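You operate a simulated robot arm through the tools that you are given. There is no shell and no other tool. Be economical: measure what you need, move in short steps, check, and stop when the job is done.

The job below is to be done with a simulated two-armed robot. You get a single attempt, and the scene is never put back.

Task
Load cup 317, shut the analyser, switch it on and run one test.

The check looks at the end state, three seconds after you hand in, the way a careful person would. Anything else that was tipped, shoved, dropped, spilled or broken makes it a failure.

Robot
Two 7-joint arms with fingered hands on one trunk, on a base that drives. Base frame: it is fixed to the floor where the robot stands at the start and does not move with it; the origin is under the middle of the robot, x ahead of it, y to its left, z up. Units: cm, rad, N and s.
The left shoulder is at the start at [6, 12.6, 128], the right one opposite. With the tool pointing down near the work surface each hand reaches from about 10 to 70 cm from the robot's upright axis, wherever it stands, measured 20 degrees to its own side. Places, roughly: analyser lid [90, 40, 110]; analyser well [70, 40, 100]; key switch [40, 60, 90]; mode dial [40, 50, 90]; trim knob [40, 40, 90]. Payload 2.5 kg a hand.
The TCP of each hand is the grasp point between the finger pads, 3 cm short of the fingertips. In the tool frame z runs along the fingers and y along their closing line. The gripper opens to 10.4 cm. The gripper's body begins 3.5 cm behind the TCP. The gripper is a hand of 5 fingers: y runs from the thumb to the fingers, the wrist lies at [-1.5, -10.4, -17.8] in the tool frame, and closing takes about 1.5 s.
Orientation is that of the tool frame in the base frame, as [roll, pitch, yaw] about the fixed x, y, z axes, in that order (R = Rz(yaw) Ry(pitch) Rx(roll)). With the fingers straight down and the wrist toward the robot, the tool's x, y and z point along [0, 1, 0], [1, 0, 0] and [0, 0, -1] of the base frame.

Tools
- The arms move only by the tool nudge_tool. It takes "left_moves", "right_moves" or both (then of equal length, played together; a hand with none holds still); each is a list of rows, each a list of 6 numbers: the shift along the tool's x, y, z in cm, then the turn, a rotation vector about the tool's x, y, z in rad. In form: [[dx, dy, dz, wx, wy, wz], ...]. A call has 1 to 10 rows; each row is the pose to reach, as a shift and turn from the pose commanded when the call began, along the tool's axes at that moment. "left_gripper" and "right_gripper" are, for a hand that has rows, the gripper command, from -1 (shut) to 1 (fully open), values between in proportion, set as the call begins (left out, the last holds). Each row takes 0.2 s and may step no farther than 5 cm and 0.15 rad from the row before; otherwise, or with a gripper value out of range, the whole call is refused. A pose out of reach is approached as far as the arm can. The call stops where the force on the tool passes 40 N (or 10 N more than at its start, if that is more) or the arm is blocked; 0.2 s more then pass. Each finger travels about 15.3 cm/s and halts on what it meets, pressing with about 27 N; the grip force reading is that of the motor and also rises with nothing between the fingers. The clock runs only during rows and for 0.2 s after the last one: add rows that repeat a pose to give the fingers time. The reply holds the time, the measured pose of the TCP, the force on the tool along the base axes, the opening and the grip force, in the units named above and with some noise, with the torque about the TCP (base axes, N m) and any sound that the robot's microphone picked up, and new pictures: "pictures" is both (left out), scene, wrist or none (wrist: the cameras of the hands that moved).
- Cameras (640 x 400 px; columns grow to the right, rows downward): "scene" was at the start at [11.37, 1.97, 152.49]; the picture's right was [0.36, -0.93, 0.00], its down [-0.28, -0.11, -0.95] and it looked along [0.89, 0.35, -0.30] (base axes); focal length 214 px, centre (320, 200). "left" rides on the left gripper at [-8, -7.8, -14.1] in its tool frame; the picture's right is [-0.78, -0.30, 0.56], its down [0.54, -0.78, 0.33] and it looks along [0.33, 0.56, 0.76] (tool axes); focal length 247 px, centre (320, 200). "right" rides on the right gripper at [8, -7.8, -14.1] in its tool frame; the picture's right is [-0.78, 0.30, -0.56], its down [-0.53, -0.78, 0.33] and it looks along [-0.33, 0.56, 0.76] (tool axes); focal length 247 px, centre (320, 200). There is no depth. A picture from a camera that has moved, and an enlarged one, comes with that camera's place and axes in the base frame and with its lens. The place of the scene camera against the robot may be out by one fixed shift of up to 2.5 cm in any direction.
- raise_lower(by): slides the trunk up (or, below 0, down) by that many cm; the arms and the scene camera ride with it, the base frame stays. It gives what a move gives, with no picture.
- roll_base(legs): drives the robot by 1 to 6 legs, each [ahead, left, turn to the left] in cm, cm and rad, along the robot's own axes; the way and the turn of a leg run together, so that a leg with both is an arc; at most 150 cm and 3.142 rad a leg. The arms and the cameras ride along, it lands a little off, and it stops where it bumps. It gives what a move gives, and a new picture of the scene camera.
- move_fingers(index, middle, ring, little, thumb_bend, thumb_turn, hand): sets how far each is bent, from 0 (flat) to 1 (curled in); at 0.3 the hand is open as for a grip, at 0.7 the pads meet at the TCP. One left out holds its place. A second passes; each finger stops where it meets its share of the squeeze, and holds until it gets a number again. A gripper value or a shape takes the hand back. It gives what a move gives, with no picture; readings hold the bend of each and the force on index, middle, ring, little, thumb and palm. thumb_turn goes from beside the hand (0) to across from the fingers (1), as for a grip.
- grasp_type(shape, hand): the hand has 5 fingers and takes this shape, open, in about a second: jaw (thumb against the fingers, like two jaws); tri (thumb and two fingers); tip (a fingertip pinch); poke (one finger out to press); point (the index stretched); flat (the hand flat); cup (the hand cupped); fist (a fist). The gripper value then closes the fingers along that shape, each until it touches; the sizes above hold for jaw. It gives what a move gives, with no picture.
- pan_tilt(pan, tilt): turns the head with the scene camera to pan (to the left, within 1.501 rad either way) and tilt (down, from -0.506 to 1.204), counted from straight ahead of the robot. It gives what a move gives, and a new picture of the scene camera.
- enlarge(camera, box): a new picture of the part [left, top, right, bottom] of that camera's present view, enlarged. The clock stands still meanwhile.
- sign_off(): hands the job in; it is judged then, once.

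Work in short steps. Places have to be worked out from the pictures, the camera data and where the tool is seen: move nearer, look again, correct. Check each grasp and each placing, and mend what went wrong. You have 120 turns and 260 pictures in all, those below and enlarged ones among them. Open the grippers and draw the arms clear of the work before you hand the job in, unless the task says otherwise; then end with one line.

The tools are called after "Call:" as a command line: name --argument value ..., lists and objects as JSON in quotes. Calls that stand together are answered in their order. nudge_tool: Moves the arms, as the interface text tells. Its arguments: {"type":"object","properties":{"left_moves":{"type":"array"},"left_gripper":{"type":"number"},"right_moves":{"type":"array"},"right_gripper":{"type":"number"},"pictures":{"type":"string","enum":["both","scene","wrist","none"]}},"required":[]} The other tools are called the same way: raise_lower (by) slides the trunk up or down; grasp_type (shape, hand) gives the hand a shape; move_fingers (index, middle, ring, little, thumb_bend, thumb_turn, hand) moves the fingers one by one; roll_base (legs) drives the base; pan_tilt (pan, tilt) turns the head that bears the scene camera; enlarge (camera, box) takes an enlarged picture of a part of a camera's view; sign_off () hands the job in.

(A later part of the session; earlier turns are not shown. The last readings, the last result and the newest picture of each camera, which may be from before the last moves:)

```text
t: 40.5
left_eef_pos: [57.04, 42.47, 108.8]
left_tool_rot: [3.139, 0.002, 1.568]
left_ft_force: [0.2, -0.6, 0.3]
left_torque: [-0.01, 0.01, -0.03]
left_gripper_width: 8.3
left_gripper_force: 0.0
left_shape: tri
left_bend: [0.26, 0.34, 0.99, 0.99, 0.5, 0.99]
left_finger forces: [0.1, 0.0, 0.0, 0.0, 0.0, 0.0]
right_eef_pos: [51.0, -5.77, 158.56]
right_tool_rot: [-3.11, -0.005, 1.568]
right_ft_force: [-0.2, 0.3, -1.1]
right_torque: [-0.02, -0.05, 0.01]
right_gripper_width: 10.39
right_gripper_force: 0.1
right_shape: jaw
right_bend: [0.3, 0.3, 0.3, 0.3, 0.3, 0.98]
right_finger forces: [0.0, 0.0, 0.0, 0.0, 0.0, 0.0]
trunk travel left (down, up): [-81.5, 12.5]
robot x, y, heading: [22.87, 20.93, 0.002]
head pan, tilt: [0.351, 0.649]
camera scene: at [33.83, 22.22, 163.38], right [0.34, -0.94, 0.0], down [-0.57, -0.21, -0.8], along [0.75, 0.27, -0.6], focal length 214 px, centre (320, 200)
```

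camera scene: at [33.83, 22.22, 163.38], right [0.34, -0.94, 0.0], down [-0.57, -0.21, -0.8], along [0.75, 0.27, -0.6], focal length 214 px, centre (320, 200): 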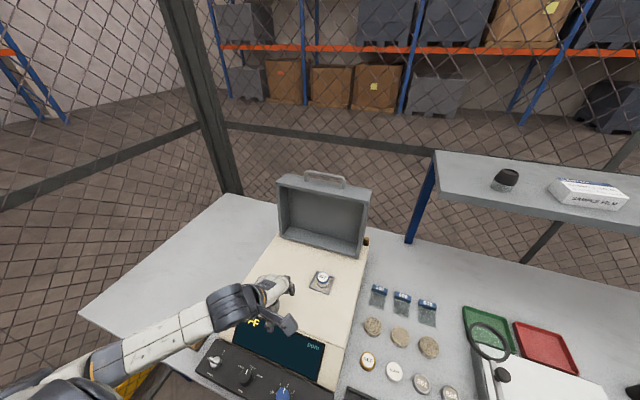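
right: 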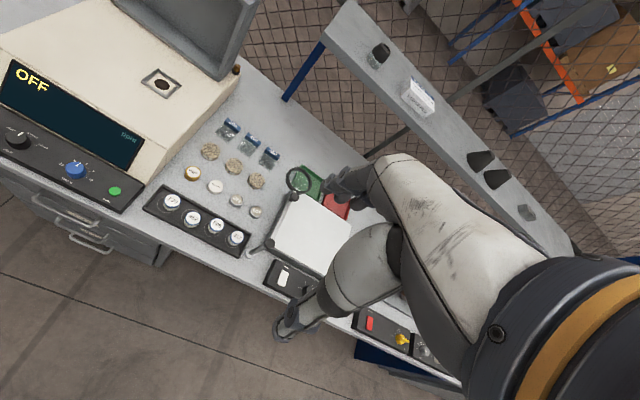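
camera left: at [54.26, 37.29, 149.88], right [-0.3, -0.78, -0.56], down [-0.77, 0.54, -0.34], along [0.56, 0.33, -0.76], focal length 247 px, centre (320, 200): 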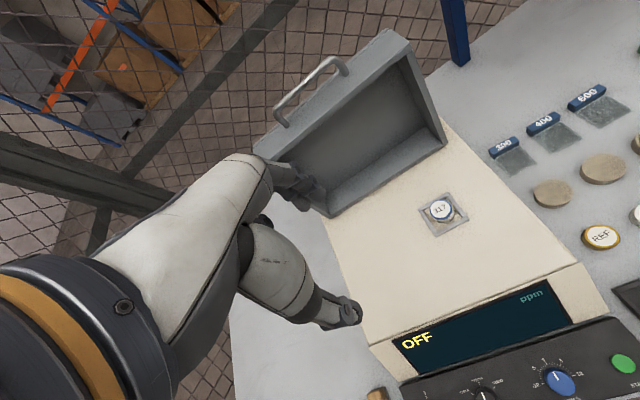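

Reachable without strain. Now rising toward the handle, stopping short of it at about [85, 42.6, 134].

Call:
nudge_tool --left_moves '[[0, 1, -4.5, 0, 0, 0], [0, 3, -9, 0, 0, 0], [0, 6, -12.5, 0, 0, 0], [0, 9.5, -16, 0, 0, 0], [0, 13, -19, 0, 0, 0], [0, 17, -21.5, 0, 0, 0], [0, 21, -23.5, 0, 0, 0], [0, 25, -25, 0, 0, 0], [0, 28, -25.5, 0, 0, 0], [0, 28, -25.5, 0, 0, 0]]'

Call:
enlarge --camera "scene" --box '[250, 130, 390, 270]'

Call:
enlarge --camera "left" --box '[240, 100, 480, 300]'

```text
t: 42.7
left_eef_pos: [85.18, 42.47, 134.47]
left_tool_rot: [3.138, 0.002, 1.566]
left_ft_force: [0.1, -0.4, -0.2]
left_torque: [-0.02, 0.02, -0.05]
left_gripper_width: 8.28
left_gripper_force: 0.0
left_shape: tri
left_bend: [0.26, 0.34, 0.99, 0.99, 0.5, 0.99]
left_finger forces: [0.1, 0.1, 0.0, 0.0, 0.0, 0.1]
right_eef_pos: [50.85, -5.81, 158.58]
right_tool_rot: [-3.11, -0.002, 1.57]
right_ft_force: [0.2, -1.0, 0.5]
right_torque: [-0.01, -0.01, 0.02]
right_gripper_width: 10.37
right_gripper_force: 0.0
right_shape: jaw
right_bend: [0.3, 0.3, 0.3, 0.3, 0.3, 0.98]
right_finger forces: [0.0, 0.0, 0.1, 0.0, 0.0, 0.0]
trunk travel left (down, up): [-81.5, 12.5]
robot x, y, heading: [23.11, 20.28, 0.01]
head pan, tilt: [0.351, 0.649]
camera scene: at [33.8, 22.24, 163.38], right [0.34, -0.94, 0.0], down [-0.57, -0.21, -0.8], along [0.75, 0.27, -0.6], focal length 214 px, centre (320, 200)
camera left: at [77.31, 34.59, 148.54], right [-0.3, -0.78, -0.56], down [-0.77, 0.54, -0.34], along [0.56, 0.33, -0.76], focal length 247 px, centre (320, 200)
```

scene: 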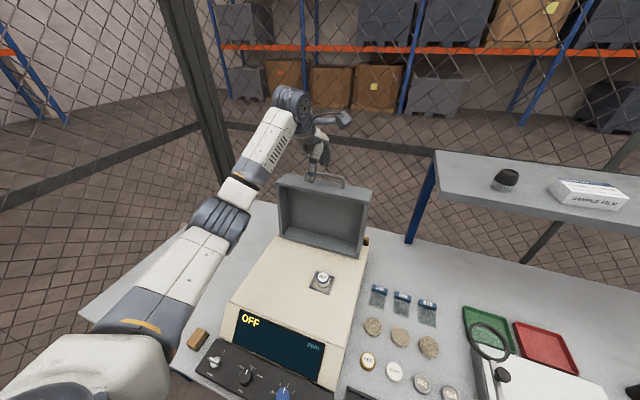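
left: 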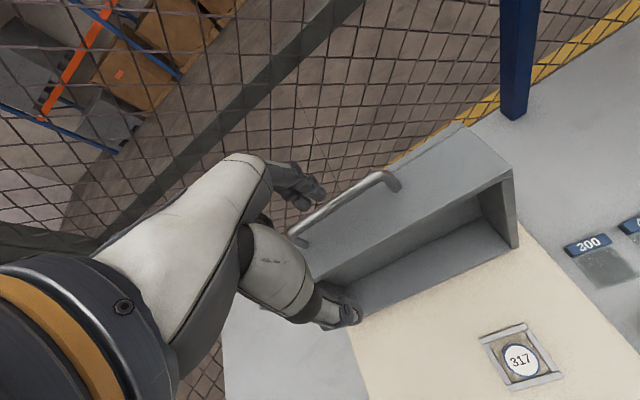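

```text
2.86 times, centred on (320, 200) of scene
camera zoom: at [33.8, 22.24, 163.38], right [0.34, -0.94, 0.0], down [-0.57, -0.21, -0.8], along [0.75, 0.27, -0.6], focal length 613 px, centre (320, 200)
```

zoom: 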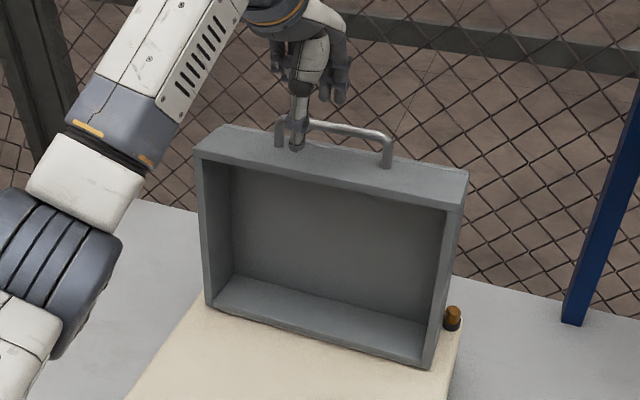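

```text
2.00 times, centred on (360, 200) of left
camera zoom: at [77.31, 34.59, 148.54], right [-0.3, -0.78, -0.56], down [-0.77, 0.54, -0.34], along [0.56, 0.33, -0.76], focal length 494 px, centre (240, 200)
```

zoom: 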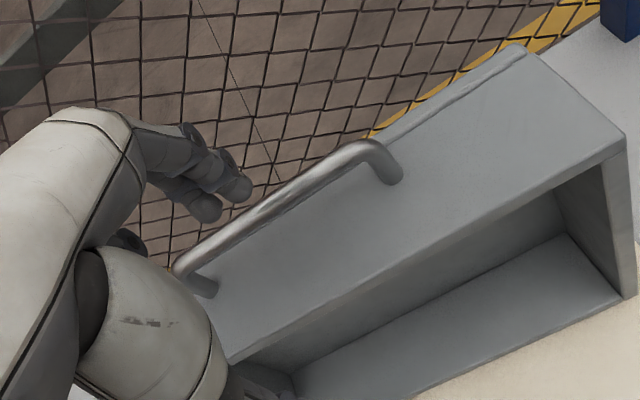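

Refined bar centre: ≈ [91.3, 42.4, 127.4]. Moving over it, then straddling it with thumb in front and fingers behind.

Call:
nudge_tool --left_moves '[[0, 3, 0, 0, 0, 0], [0, 6.2, 0, 0, 0, 0], [0, 6.2, 2, 0, 0, 0], [0, 6.2, 4, 0, 0, 0], [0, 6.2, 4, 0, 0, 0]]' --pictures "none"

Call:
enlarge --camera "left" --box '[220, 140, 460, 340]'

Call:
enlarge --camera "scene" --box '[270, 110, 370, 200]'

```text
t: 43.9
left_eef_pos: [91.42, 42.61, 130.21]
left_tool_rot: [3.139, 0.002, 1.568]
left_ft_force: [0.2, -0.5, 0.6]
left_torque: [-0.02, 0.0, 0.01]
left_gripper_width: 8.32
left_gripper_force: 0.0
left_shape: tri
left_bend: [0.26, 0.34, 0.99, 0.99, 0.5, 0.99]
left_finger forces: [0.0, 0.0, 0.0, 0.0, 0.1, 0.0]
right_eef_pos: [50.94, -5.92, 158.57]
right_tool_rot: [-3.111, -0.004, 1.57]
right_ft_force: [0.0, 0.3, 1.0]
right_torque: [0.02, 0.02, 0.02]
right_gripper_width: 10.38
right_gripper_force: 0.0
right_shape: jaw
right_bend: [0.3, 0.3, 0.3, 0.3, 0.3, 0.98]
right_finger forces: [0.0, 0.1, 0.0, 0.0, 0.1, 0.0]
trunk travel left (down, up): [-81.5, 12.5]
robot x, y, heading: [22.86, 20.72, -0.003]
head pan, tilt: [0.351, 0.649]
```

```text
2.00 times, centred on (340, 240) of left
camera zoom: at [83.41, 34.59, 144.33], right [-0.3, -0.78, -0.56], down [-0.77, 0.54, -0.34], along [0.56, 0.33, -0.76], focal length 494 px, centre (280, 120)
```

zoom: 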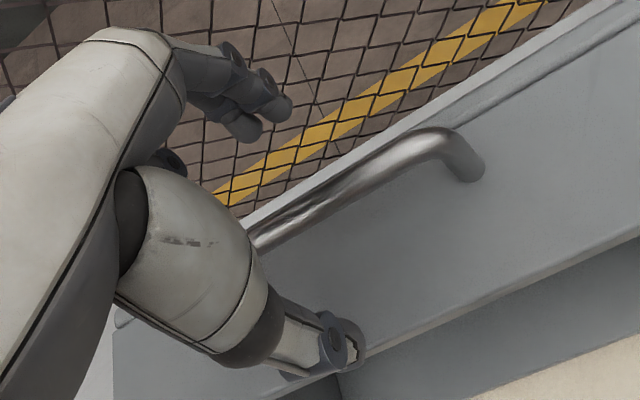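

```text
4.44 times, centred on (320, 155) of scene
camera zoom: at [33.82, 22.22, 163.38], right [0.34, -0.94, 0.0], down [-0.57, -0.21, -0.8], along [0.75, 0.27, -0.6], focal length 953 px, centre (320, 400)
```

zoom: 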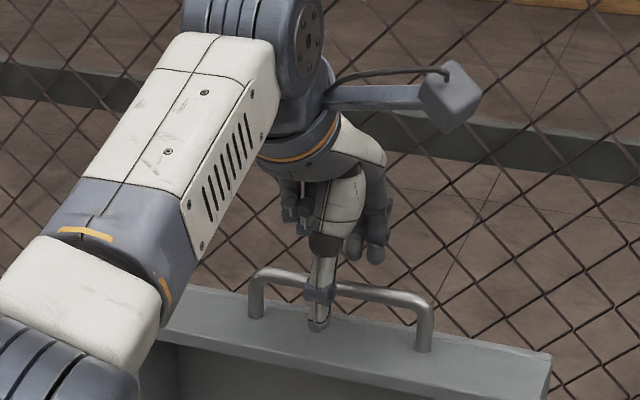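

The bar lies right between thumb and fingers. Lowering 2 cm and closing on it.

Call:
nudge_tool --left_moves '[[0, 0, 1, 0, 0, 0], [0, 0, 2, 0, 0, 0], [0, 0, 2, 0, 0, 0]]' --pictures "none"

Call:
nudge_tool --left_moves '[[0, 0, 0, 0, 0, 0], [0, 0, 0, 0, 0, 0], [0, 0, 0, 0, 0, 0], [0, 0, 0, 0, 0, 0], [0, 0, 0, 0, 0, 0], [0, 0, 0, 0, 0, 0], [0, 0, 0, 0, 0, 0]]' --left_gripper -1

Call:
enlarge --camera "left" --box '[220, 140, 460, 340]'

```text
t: 44.7
left_eef_pos: [91.31, 42.46, 128.33]
left_tool_rot: [3.139, 0.003, 1.569]
left_ft_force: [0.2, -0.7, -0.5]
left_torque: [0.03, -0.01, -0.04]
left_gripper_width: 8.3
left_gripper_force: 0.0
left_shape: tri
left_bend: [0.26, 0.34, 0.99, 0.99, 0.5, 0.99]
left_finger forces: [0.0, 0.0, 0.0, 0.0, 0.1, 0.0]
right_eef_pos: [50.89, -5.76, 158.63]
right_tool_rot: [-3.111, -0.005, 1.57]
right_ft_force: [0.4, 0.4, -1.0]
right_torque: [0.0, -0.02, -0.02]
right_gripper_width: 10.39
right_gripper_force: 0.0
right_shape: jaw
right_bend: [0.3, 0.3, 0.3, 0.3, 0.3, 0.98]
right_finger forces: [0.1, 0.1, 0.0, 0.0, 0.0, 0.0]
trunk travel left (down, up): [-81.5, 12.5]
robot x, y, heading: [23.03, 21.03, 0.003]
head pan, tilt: [0.351, 0.649]
```

```text
t: 46.3
left_eef_pos: [91.35, 42.44, 128.15]
left_tool_rot: [-3.141, 0.002, 1.569]
left_ft_force: [-6.1, -0.3, -8.5]
left_torque: [-0.02, 0.05, -0.01]
left_gripper_width: 0.0
left_gripper_force: 26.9
left_shape: tri
left_bend: [0.7, 0.7, 1.0, 1.0, 0.72, 1.0]
left_finger forces: [5.8, 0.0, 0.0, 0.1, 29.0, 0.1]
right_eef_pos: [50.97, -5.75, 158.57]
right_tool_rot: [-3.111, -0.004, 1.569]
right_ft_force: [0.2, 0.0, 0.1]
right_torque: [-0.03, -0.01, 0.0]
right_gripper_width: 10.38
right_gripper_force: 0.1
right_shape: jaw
right_bend: [0.3, 0.3, 0.3, 0.3, 0.3, 0.98]
right_finger forces: [0.0, 0.0, 0.0, 0.0, 0.1, 0.0]
trunk travel left (down, up): [-81.5, 12.5]
robot x, y, heading: [22.96, 20.36, 0.002]
head pan, tilt: [0.351, 0.649]
camera scene: at [33.83, 22.25, 163.37], right [0.34, -0.94, 0.0], down [-0.57, -0.21, -0.8], along [0.75, 0.27, -0.6], focal length 214 px, centre (320, 200)
camera left: at [83.42, 34.6, 142.3], right [-0.3, -0.78, -0.56], down [-0.78, 0.54, -0.33], along [0.56, 0.33, -0.76], focal length 247 px, centre (320, 200)
```

scene: 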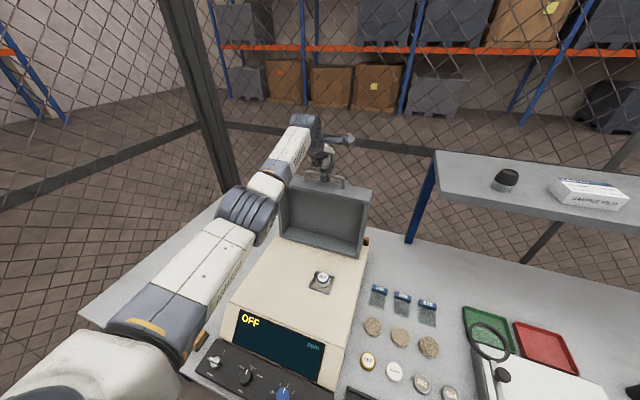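
left: 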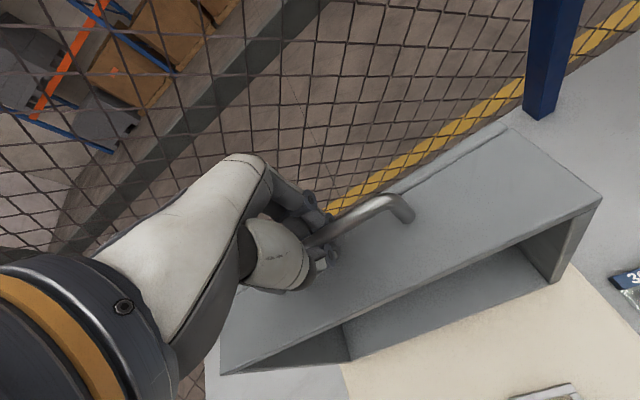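

```text
2.00 times, centred on (340, 240) of left
camera zoom: at [83.42, 34.6, 142.3], right [-0.3, -0.78, -0.56], down [-0.78, 0.54, -0.33], along [0.56, 0.33, -0.76], focal length 494 px, centre (280, 120)
```

zoom: 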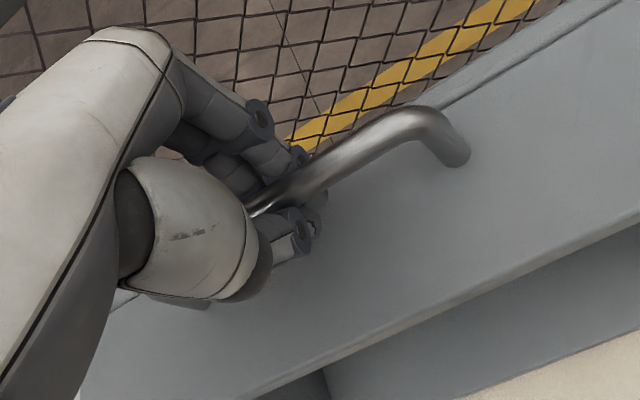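

The fingers and thumb close round under the bar, caging it while letting it turn. Starting to swing the lid along its arc about the hinge, slowly.

Call:
nudge_tool --left_moves '[[0, -1.2, -0.3, 0, 0, 0], [0, -2.3, -0.6, 0, 0, 0], [0, -3.5, -0.8, 0, 0, 0], [0, -4.6, -0.95, 0, 0, 0], [0, -5.8, -1.05, 0, 0, 0], [0, -6.9, -1.1, 0, 0, 0]]'

```text
t: 47.7
left_eef_pos: [84.59, 42.6, 129.22]
left_tool_rot: [-3.138, 0.002, 1.57]
left_ft_force: [3.6, -2.1, -17.8]
left_torque: [-0.07, -0.14, 0.01]
left_gripper_width: 0.03
left_gripper_force: 26.9
left_shape: tri
left_bend: [0.7, 0.7, 1.0, 1.0, 0.72, 1.0]
left_finger forces: [6.4, 0.1, 0.1, 0.0, 28.5, 0.0]
right_eef_pos: [51.26, -5.68, 158.41]
right_tool_rot: [-3.108, -0.005, 1.57]
right_ft_force: [0.7, -0.4, 0.6]
right_torque: [0.0, 0.02, -0.03]
right_gripper_width: 10.36
right_gripper_force: 0.1
right_shape: jaw
right_bend: [0.3, 0.3, 0.3, 0.3, 0.3, 0.98]
right_finger forces: [0.0, 0.1, 0.0, 0.0, 0.0, 0.0]
trunk travel left (down, up): [-81.5, 12.5]
robot x, y, heading: [22.89, 20.66, 0.005]
head pan, tilt: [0.351, 0.649]
camera scene: at [34.13, 22.25, 163.34], right [0.34, -0.94, 0.0], down [-0.57, -0.21, -0.8], along [0.75, 0.27, -0.61], focal length 214 px, centre (320, 200)
camera left: at [76.69, 34.64, 143.33], right [-0.3, -0.78, -0.55], down [-0.78, 0.54, -0.33], along [0.55, 0.33, -0.76], focal length 247 px, centre (320, 200)
```

scene: 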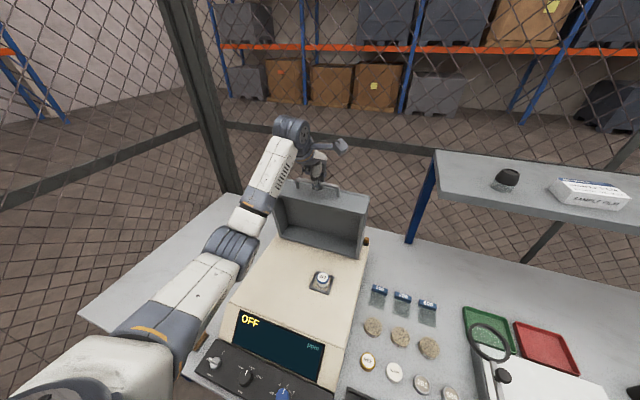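
left: 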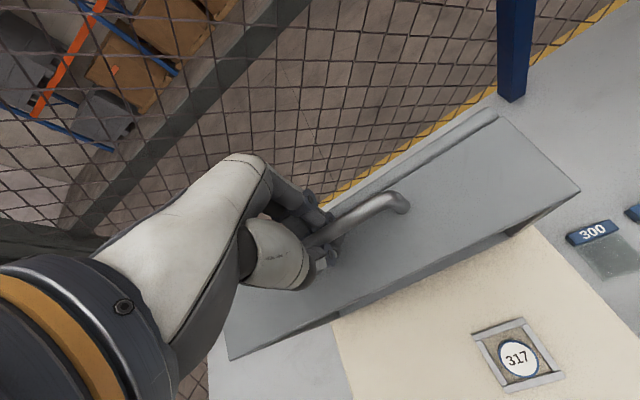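

The lid is swinging with me; the -18 N vertical reading means I'm slightly too high, so I bias the next arc segment downward.

Call:
nudge_tool --left_moves '[[0, -1.2, 0.3, 0, 0, 0], [0, -2.35, 0.55, 0, 0, 0], [0, -3.5, 0.75, 0, 0, 0], [0, -4.7, 1.0, 0, 0, 0], [0, -5.8, 1.25, 0, 0, 0], [0, -7.0, 1.5, 0, 0, 0]]' --pictures "scene"

```text
t: 49.1
left_eef_pos: [77.38, 42.67, 127.93]
left_tool_rot: [3.138, 0.001, 1.569]
left_ft_force: [2.1, -0.2, 1.5]
left_torque: [0.01, -0.01, 0.03]
left_gripper_width: 0.0
left_gripper_force: 27.2
left_shape: tri
left_bend: [0.7, 0.7, 1.0, 1.0, 0.73, 1.0]
left_finger forces: [3.5, 0.1, 0.2, 0.0, 0.6, 0.0]
right_eef_pos: [50.96, -5.83, 158.54]
right_tool_rot: [-3.11, -0.005, 1.569]
right_ft_force: [0.5, -0.7, -0.9]
right_torque: [0.0, 0.01, -0.01]
right_gripper_width: 10.39
right_gripper_force: 0.1
right_shape: jaw
right_bend: [0.3, 0.3, 0.3, 0.3, 0.3, 0.98]
right_finger forces: [0.0, 0.0, 0.0, 0.0, 0.1, 0.0]
trunk travel left (down, up): [-81.5, 12.5]
robot x, y, heading: [23.31, 20.44, 0.005]
head pan, tilt: [0.351, 0.649]
camera scene: at [33.85, 22.21, 163.38], right [0.34, -0.94, 0.0], down [-0.57, -0.21, -0.8], along [0.75, 0.27, -0.6], focal length 214 px, centre (320, 200)
```

scene: 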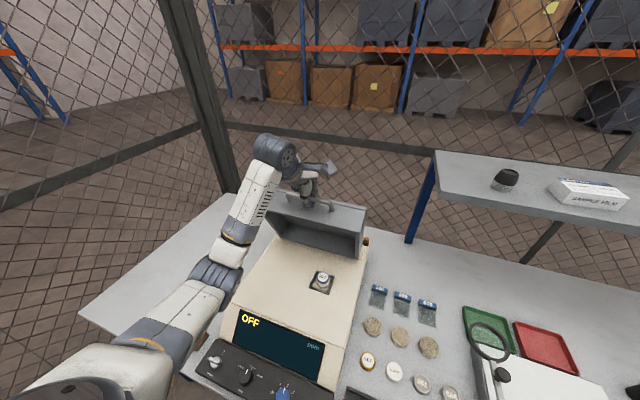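

Forces are near zero now and the lid follows. Continuing the arc to about 45° past vertical.

Call:
nudge_tool --left_moves '[[0, -1.1, 0.3, 0, 0, 0], [0, -2.25, 0.7, 0, 0, 0], [0, -3.3, 1.1, 0, 0, 0], [0, -4.4, 1.6, 0, 0, 0], [0, -5.5, 2.1, 0, 0, 0], [0, -6.5, 2.65, 0, 0, 0], [0, -7.5, 3.25, 0, 0, 0], [0, -8.5, 3.9, 0, 0, 0], [0, -9.5, 4.55, 0, 0, 0], [0, -10.4, 5.3, 0, 0, 0]]'

```text
t: 51.3
left_eef_pos: [66.98, 42.63, 122.45]
left_tool_rot: [3.14, 0.001, 1.568]
left_ft_force: [-0.3, -0.3, -0.4]
left_torque: [0.03, -0.04, -0.01]
left_gripper_width: 0.0
left_gripper_force: 26.7
left_shape: tri
left_bend: [0.7, 0.7, 1.0, 1.0, 0.74, 1.0]
left_finger forces: [0.8, 0.1, 0.0, 0.0, 0.2, 0.0]
right_eef_pos: [50.96, -5.66, 158.66]
right_tool_rot: [-3.11, -0.003, 1.568]
right_ft_force: [-0.8, 0.9, -0.1]
right_torque: [-0.01, 0.04, 0.0]
right_gripper_width: 10.37
right_gripper_force: 0.1
right_shape: jaw
right_bend: [0.3, 0.3, 0.3, 0.3, 0.3, 0.98]
right_finger forces: [0.1, 0.1, 0.1, 0.1, 0.0, 0.0]
trunk travel left (down, up): [-81.5, 12.5]
robot x, y, heading: [22.57, 20.54, -0.001]
head pan, tilt: [0.351, 0.649]
camera scene: at [33.83, 22.22, 163.38], right [0.34, -0.94, 0.0], down [-0.57, -0.21, -0.8], along [0.75, 0.27, -0.6], focal length 214 px, centre (320, 200)
camera left: at [59.05, 34.68, 136.65], right [-0.3, -0.78, -0.56], down [-0.78, 0.54, -0.34], along [0.56, 0.33, -0.76], focal length 247 px, centre (320, 200)
```

scene: 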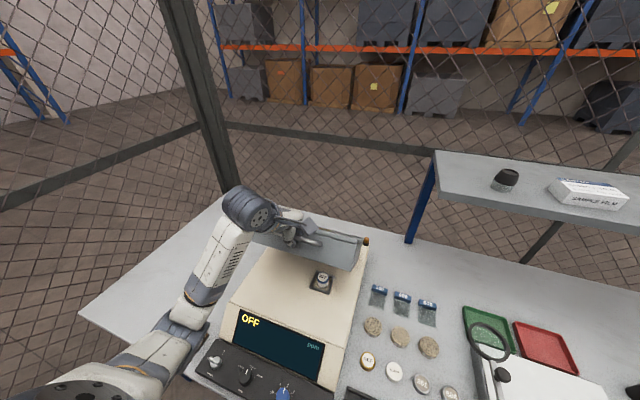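
left: 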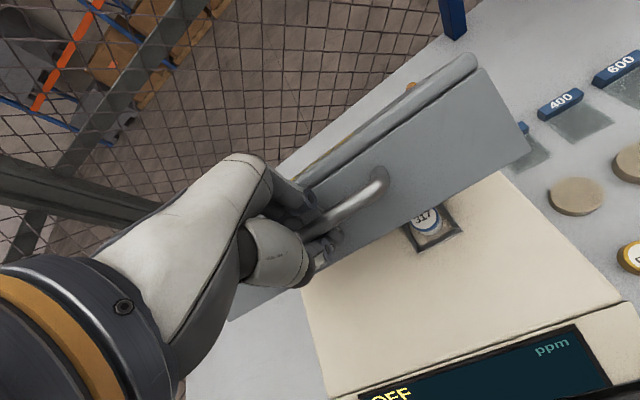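

Smooth with no load. Continuing the arc to roughly 65–70°.

Call:
nudge_tool --left_moves '[[0, -1, 0.85, 0, 0, 0], [0, -1.9, 1.75, 0, 0, 0], [0, -2.7, 2.6, 0, 0, 0], [0, -3.5, 3.5, 0, 0, 0], [0, -4.2, 4.4, 0, 0, 0], [0, -4.9, 5.3, 0, 0, 0], [0, -5.6, 6.3, 0, 0, 0], [0, -6.2, 7.3, 0, 0, 0], [0, -6.8, 8.3, 0, 0, 0], [0, -7.3, 9.4, 0, 0, 0]]'

Call:
enlarge --camera "scene" --box '[210, 180, 390, 320]'

```text
t: 53.5
left_eef_pos: [59.42, 42.62, 113.09]
left_tool_rot: [3.139, 0.001, 1.569]
left_ft_force: [-4.1, 1.9, 1.8]
left_torque: [0.01, -0.1, 0.02]
left_gripper_width: 0.0
left_gripper_force: 27.7
left_shape: tri
left_bend: [0.7, 0.7, 1.0, 1.0, 0.74, 1.0]
left_finger forces: [0.0, 2.1, 0.0, 0.0, 3.0, 0.0]
right_eef_pos: [50.9, -5.84, 158.62]
right_tool_rot: [-3.113, -0.005, 1.569]
right_ft_force: [0.4, -0.1, 0.1]
right_torque: [0.0, 0.05, 0.0]
right_gripper_width: 10.38
right_gripper_force: 0.1
right_shape: jaw
right_bend: [0.3, 0.3, 0.3, 0.3, 0.3, 0.98]
right_finger forces: [0.0, 0.0, 0.0, 0.0, 0.0, 0.0]
trunk travel left (down, up): [-81.5, 12.5]
robot x, y, heading: [23.44, 20.5, 0.004]
head pan, tilt: [0.351, 0.649]
camera scene: at [33.75, 22.24, 163.39], right [0.34, -0.94, 0.0], down [-0.57, -0.21, -0.8], along [0.75, 0.27, -0.6], focal length 214 px, centre (320, 200)
camera left: at [51.61, 34.66, 127.17], right [-0.3, -0.78, -0.56], down [-0.78, 0.54, -0.34], along [0.56, 0.33, -0.76], focal length 247 px, centre (320, 200)
```

scene: 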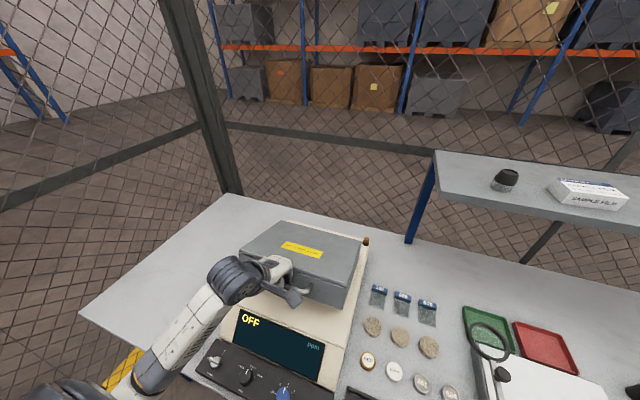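
left: 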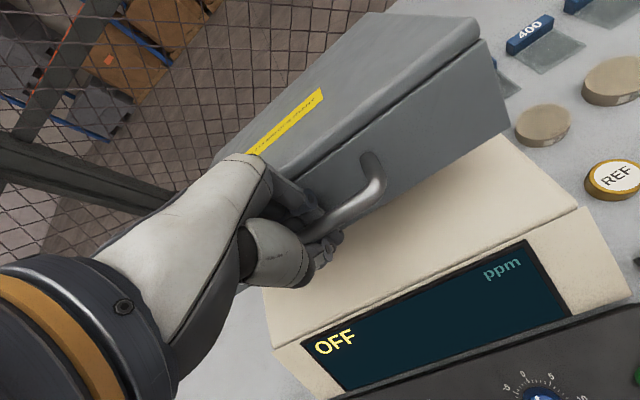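

```text
2.86 times, centred on (300, 250) of scene
camera zoom: at [33.75, 22.24, 163.39], right [0.34, -0.94, 0.0], down [-0.57, -0.21, -0.8], along [0.75, 0.27, -0.6], focal length 613 px, centre (377, 57)
```

zoom: 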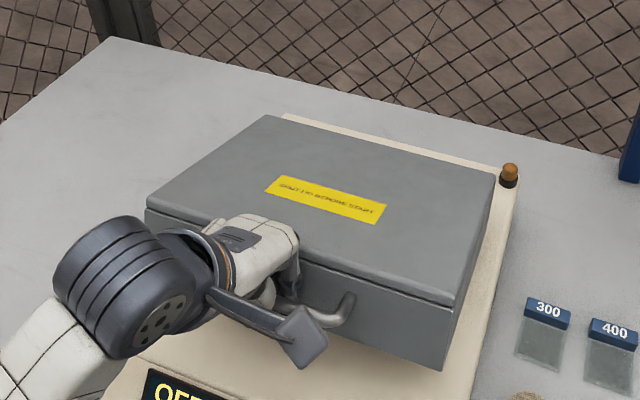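

About 20° remain (the label reads "shut lid before start"). Continuing gently, watching forces.

Call:
nudge_tool --left_moves '[[0, -0.5, 1.1, 0, 0, 0], [0, -0.9, 2.2, 0, 0, 0], [0, -1.3, 3.3, 0, 0, 0], [0, -1.6, 4.4, 0, 0, 0], [0, -1.8, 5.4, 0, 0, 0]]'

Call:
enlarge --camera "left" --box '[240, 100, 560, 340]'

```text
t: 54.7
left_eef_pos: [57.61, 42.62, 107.83]
left_tool_rot: [3.136, 0.0, 1.57]
left_ft_force: [-29.0, 0.4, 12.1]
left_torque: [0.13, -1.26, 0.2]
left_gripper_width: 0.0
left_gripper_force: 27.0
left_shape: tri
left_bend: [0.7, 0.7, 1.0, 1.0, 0.74, 1.0]
left_finger forces: [0.1, 24.7, 0.0, 0.0, 6.5, 0.0]
right_eef_pos: [50.37, -5.87, 158.72]
right_tool_rot: [-3.114, -0.003, 1.569]
right_ft_force: [0.0, -0.1, -0.1]
right_torque: [0.04, 0.01, 0.02]
right_gripper_width: 10.4
right_gripper_force: 0.0
right_shape: jaw
right_bend: [0.3, 0.3, 0.3, 0.3, 0.3, 0.98]
right_finger forces: [0.1, 0.1, 0.0, 0.0, 0.0, 0.1]
trunk travel left (down, up): [-81.5, 12.5]
robot x, y, heading: [22.75, 20.84, 0.004]
head pan, tilt: [0.351, 0.649]
camera scene: at [33.22, 22.18, 163.45], right [0.34, -0.94, 0.0], down [-0.56, -0.21, -0.8], along [0.75, 0.28, -0.6], focal length 214 px, centre (320, 200)
camera left: at [49.54, 34.59, 121.97], right [-0.3, -0.78, -0.56], down [-0.77, 0.54, -0.34], along [0.56, 0.33, -0.76], focal length 247 px, centre (320, 200)
```

scene: 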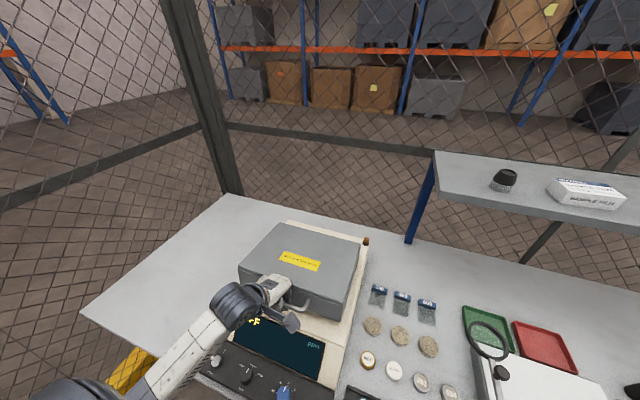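
left: 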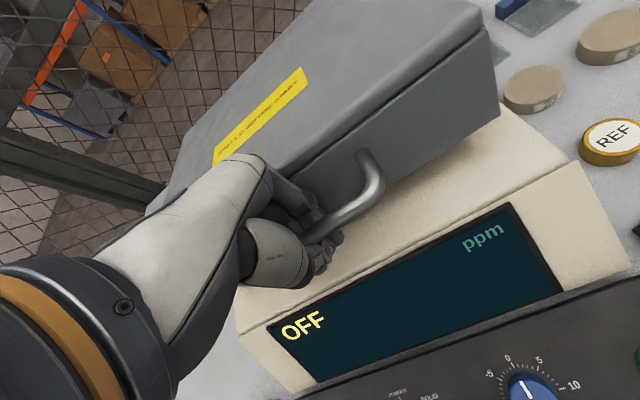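

```text
1.67 times, centred on (400, 220) of left
camera zoom: at [49.54, 34.59, 121.97], right [-0.3, -0.78, -0.56], down [-0.77, 0.54, -0.34], along [0.56, 0.33, -0.76], focal length 412 px, centre (187, 167)
```

zoom: 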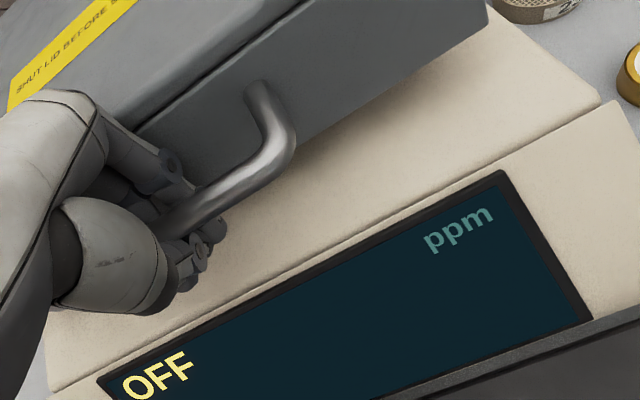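

The middle finger's knuckle is jamming against the lid's front face (−29 N). I'll tilt the hand back about the bar (top toward me) to relieve that, no lowering yet.

Call:
nudge_tool --left_moves '[[0, 0, 0, -0.1, 0, 0], [0, 0, 0, -0.2, 0, 0], [0, 0, 0, -0.3, 0, 0], [0, 0, 0, -0.3, 0, 0]]' --pictures "wrist"

```text
t: 55.7
left_eef_pos: [57.75, 42.46, 107.85]
left_tool_rot: [2.838, 0.0, 1.569]
left_ft_force: [-16.2, -3.9, 1.4]
left_torque: [0.44, -0.15, 0.13]
left_gripper_width: 0.0
left_gripper_force: 27.0
left_shape: tri
left_bend: [0.7, 0.7, 1.0, 1.0, 0.74, 1.0]
left_finger forces: [0.1, 0.1, 13.4, 0.0, 16.5, 0.0]
right_eef_pos: [50.68, -5.97, 158.68]
right_tool_rot: [-3.111, -0.004, 1.569]
right_ft_force: [0.0, 0.4, 1.3]
right_torque: [-0.02, 0.0, 0.01]
right_gripper_width: 10.39
right_gripper_force: 0.1
right_shape: jaw
right_bend: [0.3, 0.3, 0.3, 0.3, 0.3, 0.98]
right_finger forces: [0.0, 0.0, 0.0, 0.0, 0.0, 0.1]
trunk travel left (down, up): [-81.5, 12.5]
robot x, y, heading: [22.89, 20.88, 0.002]
head pan, tilt: [0.351, 0.649]
camera left: at [45.95, 34.61, 118.94], right [-0.12, -0.78, -0.62], down [-0.64, 0.54, -0.55], along [0.76, 0.33, -0.56], focal length 247 px, centre (320, 200)
```

left: 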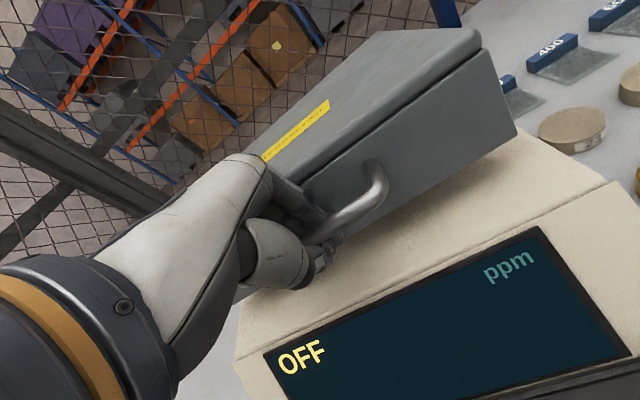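

Hinge friction seems to hold the lid (no weight felt on the hand), so I can release. Opening the thumb first, then easing fingers.

Call:
move_fingers --hand "left" --thumb_bend 0.3

Call:
enlarge --camera "left" --box '[220, 80, 540, 320]'

```text
t: 56.7
left_eef_pos: [57.98, 42.65, 107.66]
left_tool_rot: [2.839, 0.002, 1.569]
left_ft_force: [-1.3, 1.2, -0.8]
left_torque: [-0.01, -0.08, 0.09]
left_gripper_width: 3.34
left_gripper_force: 2.6
left_shape: fingers
left_bend: [0.71, 0.7, 0.99, 1.0, 0.3, 1.0]
left_finger forces: [1.9, 4.0, 0.1, 0.0, 0.0, 0.0]
right_eef_pos: [50.88, -5.81, 158.64]
right_tool_rot: [-3.111, -0.003, 1.568]
right_ft_force: [0.0, 0.4, 0.2]
right_torque: [0.01, 0.0, 0.0]
right_gripper_width: 10.41
right_gripper_force: 0.1
right_shape: jaw
right_bend: [0.3, 0.3, 0.3, 0.3, 0.3, 0.98]
right_finger forces: [0.1, 0.0, 0.0, 0.0, 0.0, 0.1]
trunk travel left (down, up): [-81.5, 12.5]
robot x, y, heading: [22.74, 20.59, 0.005]
head pan, tilt: [0.351, 0.649]
```

```text
1.67 times, centred on (380, 200) of left
camera zoom: at [46.16, 34.71, 118.94], right [-0.12, -0.78, -0.62], down [-0.64, 0.54, -0.55], along [0.76, 0.33, -0.56], focal length 412 px, centre (220, 200)
```

zoom: 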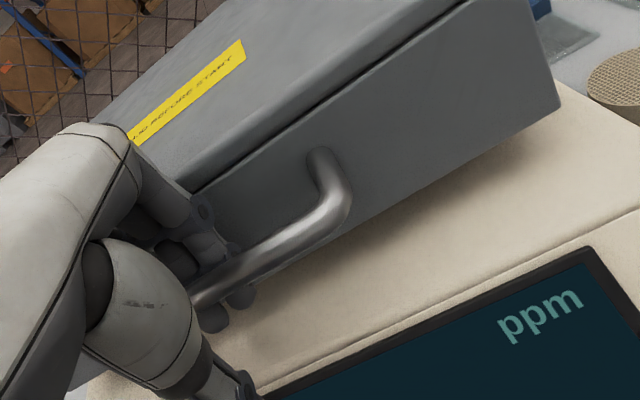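

Load is gone and the lid stays with only the fingertips near the bar. I'll lower the hand ~2.5 cm to see whether the lid follows down.

Call:
nudge_tool --left_moves '[[0, -0.5, 0.7, 0, 0, 0], [0, -1.0, 1.45, 0, 0, 0], [0, -1.4, 2.2, 0, 0, 0]]' --pictures "none"

Call:
enlarge --camera "left" --box '[220, 80, 540, 320]'

Call:
enlarge --camera "scene" --box '[210, 200, 390, 340]'

```text
t: 57.5
left_eef_pos: [57.13, 42.61, 105.2]
left_tool_rot: [2.839, 0.002, 1.57]
left_ft_force: [-6.3, 2.3, 1.9]
left_torque: [0.08, -0.45, 0.15]
left_gripper_width: 3.54
left_gripper_force: 10.6
left_shape: fingers
left_bend: [0.71, 0.7, 0.99, 1.0, 0.3, 1.0]
left_finger forces: [3.9, 15.3, 2.0, 0.1, 0.0, 0.0]
right_eef_pos: [50.77, -5.82, 158.55]
right_tool_rot: [-3.113, -0.004, 1.57]
right_ft_force: [0.4, -0.2, 0.1]
right_torque: [-0.02, -0.02, -0.01]
right_gripper_width: 10.37
right_gripper_force: 0.1
right_shape: jaw
right_bend: [0.3, 0.3, 0.3, 0.3, 0.3, 0.98]
right_finger forces: [0.0, 0.0, 0.0, 0.0, 0.1, 0.1]
trunk travel left (down, up): [-81.5, 12.5]
robot x, y, heading: [22.93, 20.49, -0.0]
head pan, tilt: [0.351, 0.649]
```

```text
1.67 times, centred on (380, 200) of left
camera zoom: at [45.38, 34.72, 116.4], right [-0.12, -0.78, -0.62], down [-0.64, 0.54, -0.55], along [0.76, 0.33, -0.56], focal length 412 px, centre (220, 200)
```

zoom: 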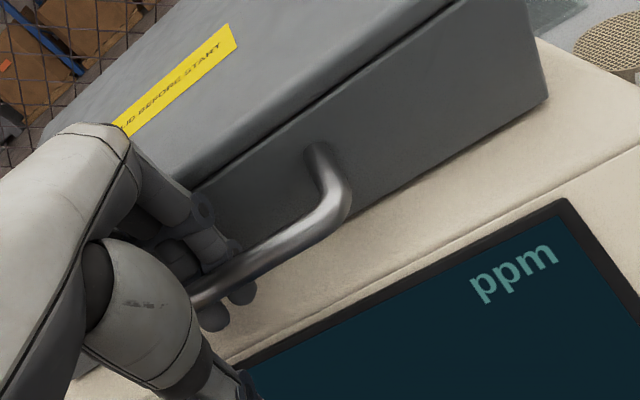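

```text
2.86 times, centred on (300, 270) of scene
camera zoom: at [33.7, 22.23, 163.39], right [0.34, -0.94, 0.0], down [-0.57, -0.21, -0.8], along [0.75, 0.27, -0.6], focal length 613 px, centre (377, 0)
```

zoom: 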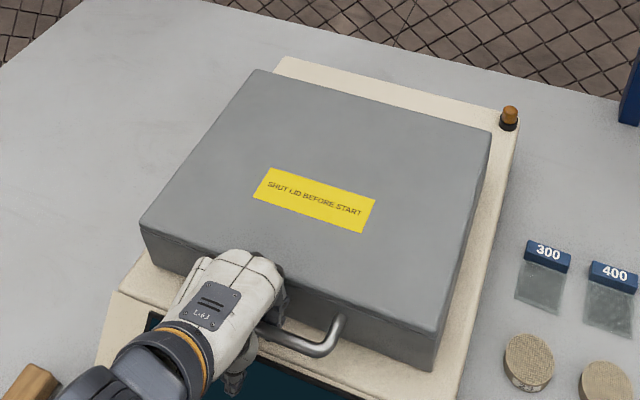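

The lid follows down and looks nearly shut. Lowering another ~1 cm with a slight pull back.

Call:
nudge_tool --left_moves '[[0, -0.4, 0.4, 0, 0, 0], [0, -0.7, 0.8, 0, 0, 0], [0, -0.7, 0.8, 0, 0, 0]]' --pictures "none"

Call:
enlarge --camera "left" --box '[220, 80, 540, 320]'

```text
t: 58.3
left_eef_pos: [56.93, 42.52, 104.23]
left_tool_rot: [2.836, 0.002, 1.568]
left_ft_force: [4.9, 0.2, 4.4]
left_torque: [0.03, 0.01, 0.04]
left_gripper_width: 3.53
left_gripper_force: 3.7
left_shape: fingers
left_bend: [0.71, 0.7, 0.99, 1.0, 0.3, 1.0]
left_finger forces: [4.3, 0.5, 1.7, 0.0, 0.0, 0.0]
right_eef_pos: [51.05, -5.97, 158.5]
right_tool_rot: [-3.11, -0.003, 1.57]
right_ft_force: [0.5, -0.9, -1.4]
right_torque: [0.0, -0.02, -0.01]
right_gripper_width: 10.4
right_gripper_force: 0.0
right_shape: jaw
right_bend: [0.3, 0.3, 0.3, 0.3, 0.3, 0.98]
right_finger forces: [0.1, 0.0, 0.0, 0.1, 0.1, 0.1]
trunk travel left (down, up): [-81.5, 12.5]
robot x, y, heading: [23.2, 20.57, 0.005]
head pan, tilt: [0.351, 0.649]
```

```text
1.67 times, centred on (380, 200) of left
camera zoom: at [45.12, 34.63, 115.44], right [-0.12, -0.78, -0.62], down [-0.64, 0.54, -0.55], along [0.76, 0.33, -0.56], focal length 412 px, centre (220, 200)
```

zoom: 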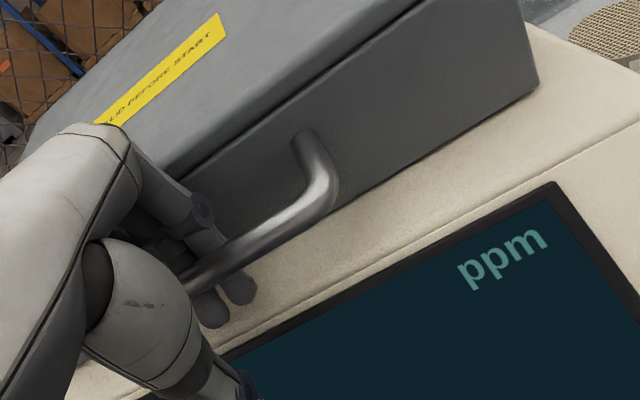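

The bar has stopped following — the lid appears down. Straightening the fingers so they unhook, then lifting away.

Call:
move_fingers --hand "left" --index 0.5 --middle 0.5

Call:
enlarge --camera "left" --box '[220, 80, 540, 320]'

```text
t: 59.3
left_eef_pos: [56.35, 42.55, 104.25]
left_tool_rot: [2.841, 0.001, 1.571]
left_ft_force: [-28.9, -6.6, 1.8]
left_torque: [0.18, -0.1, -0.01]
left_gripper_width: 6.47
left_gripper_force: 16.8
left_shape: fingers
left_bend: [0.6, 0.7, 0.99, 1.0, 0.3, 1.0]
left_finger forces: [9.9, 18.1, 5.9, 0.0, 0.0, 0.0]
right_eef_pos: [50.44, -5.85, 158.58]
right_tool_rot: [-3.114, -0.005, 1.569]
right_ft_force: [-0.6, 0.5, -0.2]
right_torque: [-0.01, 0.0, 0.0]
right_gripper_width: 10.34
right_gripper_force: 0.0
right_shape: jaw
right_bend: [0.3, 0.3, 0.3, 0.3, 0.3, 0.98]
right_finger forces: [0.0, 0.0, 0.0, 0.0, 0.0, 0.0]
trunk travel left (down, up): [-81.5, 12.5]
robot x, y, heading: [23.2, 20.53, 0.001]
head pan, tilt: [0.351, 0.649]
```

```text
1.67 times, centred on (380, 200) of left
camera zoom: at [44.63, 34.55, 115.39], right [-0.12, -0.78, -0.62], down [-0.64, 0.53, -0.55], along [0.76, 0.33, -0.56], focal length 412 px, centre (220, 200)
```

zoom: 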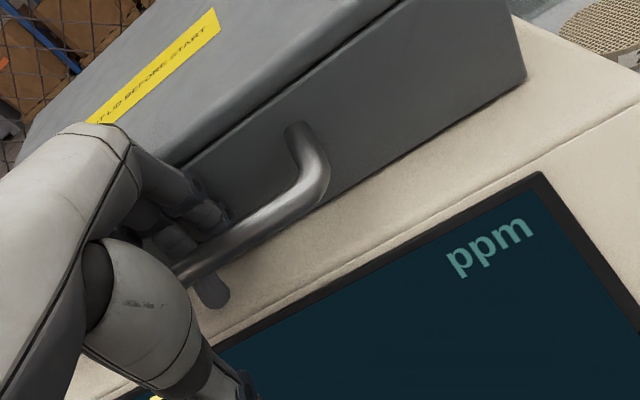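

The finger backs press on the lid face. Relaxing the fingers again, then shifting the hand back and up a little.

Call:
move_fingers --hand "left" --index 0.68 --middle 0.68

Call:
nudge_tool --left_moves '[[0, 0, -0.4, 0, 0, 0], [0, 0, -0.8, 0, 0, 0]]' --pictures "none"

Call:
enlarge --camera "left" --box '[240, 140, 400, 260]'

```text
t: 60.3
left_eef_pos: [56.72, 42.53, 104.34]
left_tool_rot: [2.838, 0.001, 1.569]
left_ft_force: [-15.3, -7.0, 1.9]
left_torque: [0.21, -0.28, -0.04]
left_gripper_width: 5.45
left_gripper_force: 9.0
left_shape: fingers
left_bend: [0.68, 0.7, 0.99, 1.0, 0.3, 1.0]
left_finger forces: [0.1, 15.2, 2.1, 0.0, 0.0, 0.0]
right_eef_pos: [50.68, -5.97, 158.5]
right_tool_rot: [-3.112, -0.004, 1.57]
right_ft_force: [-0.7, -0.3, -0.5]
right_torque: [-0.01, 0.02, -0.02]
right_gripper_width: 10.38
right_gripper_force: 0.1
right_shape: jaw
right_bend: [0.3, 0.3, 0.3, 0.3, 0.3, 0.98]
right_finger forces: [0.1, 0.1, 0.1, 0.0, 0.0, 0.0]
trunk travel left (down, up): [-81.5, 12.5]
robot x, y, heading: [22.95, 20.53, 0.003]
head pan, tilt: [0.351, 0.649]
```

```text
t: 60.9
left_eef_pos: [56.43, 42.56, 104.96]
left_tool_rot: [2.837, 0.001, 1.571]
left_ft_force: [-12.7, -2.7, -1.4]
left_torque: [0.09, -0.07, 0.05]
left_gripper_width: 5.43
left_gripper_force: 7.5
left_shape: fingers
left_bend: [0.68, 0.7, 0.99, 1.0, 0.3, 1.0]
left_finger forces: [0.0, 13.3, 3.5, 0.1, 0.1, 0.0]
right_eef_pos: [50.72, -5.97, 158.63]
right_tool_rot: [-3.112, -0.004, 1.569]
right_ft_force: [-0.7, -0.1, 0.0]
right_torque: [-0.02, 0.03, -0.02]
right_gripper_width: 10.39
right_gripper_force: 0.0
right_shape: jaw
right_bend: [0.3, 0.3, 0.3, 0.3, 0.3, 0.98]
right_finger forces: [0.1, 0.1, 0.0, 0.0, 0.1, 0.0]
trunk travel left (down, up): [-81.5, 12.5]
robot x, y, heading: [23.19, 20.92, 0.002]
head pan, tilt: [0.351, 0.649]
```

```text
3.33 times, centred on (320, 200) of left
camera zoom: at [44.69, 34.71, 116.14], right [-0.12, -0.78, -0.62], down [-0.64, 0.54, -0.55], along [0.76, 0.33, -0.56], focal length 823 px, centre (320, 200)
```

zoom: 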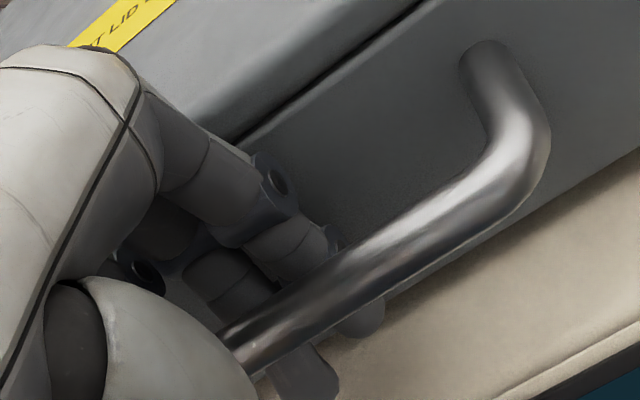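

The fingers sit between bar and lid; withdrawing further along the finger axis in small steps while watching vertical force.

Call:
nudge_tool --left_moves '[[0, 0, -0.5, 0, 0, 0], [0, 0, -1.0, 0, 0, 0], [0, 0, -1.5, 0, 0, 0]]' --pictures "none"

Call:
enlarge --camera "left" --box '[220, 80, 540, 320]'

```text
t: 61.7
left_eef_pos: [56.08, 42.58, 106.41]
left_tool_rot: [2.834, 0.002, 1.569]
left_ft_force: [-3.6, 0.8, -0.9]
left_torque: [-0.02, -0.04, 0.05]
left_gripper_width: 5.45
left_gripper_force: 1.7
left_shape: fingers
left_bend: [0.68, 0.7, 0.99, 1.0, 0.3, 1.0]
left_finger forces: [0.1, 3.2, 0.0, 0.0, 0.1, 0.0]
right_eef_pos: [50.95, -5.81, 158.6]
right_tool_rot: [-3.111, -0.003, 1.568]
right_ft_force: [-0.3, -0.4, 0.2]
right_torque: [-0.04, -0.01, 0.0]
right_gripper_width: 10.36
right_gripper_force: 0.0
right_shape: jaw
right_bend: [0.3, 0.3, 0.3, 0.3, 0.3, 0.98]
right_finger forces: [0.0, 0.0, 0.0, 0.0, 0.0, 0.0]
trunk travel left (down, up): [-81.5, 12.5]
robot x, y, heading: [22.73, 20.97, 0.005]
head pan, tilt: [0.351, 0.649]
```

```text
1.67 times, centred on (380, 200) of left
camera zoom: at [44.43, 34.71, 117.58], right [-0.12, -0.78, -0.62], down [-0.64, 0.54, -0.55], along [0.76, 0.33, -0.56], focal length 412 px, centre (220, 200)
```

zoom: 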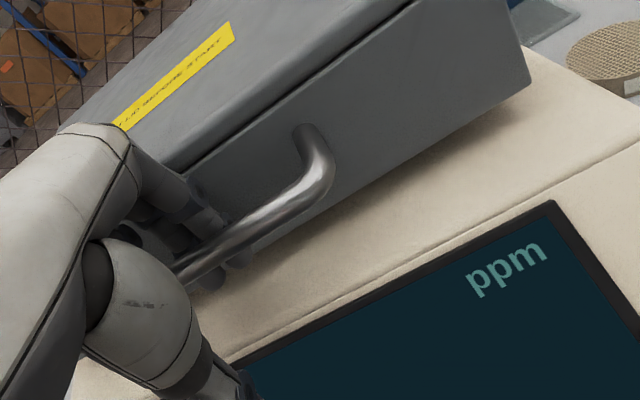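

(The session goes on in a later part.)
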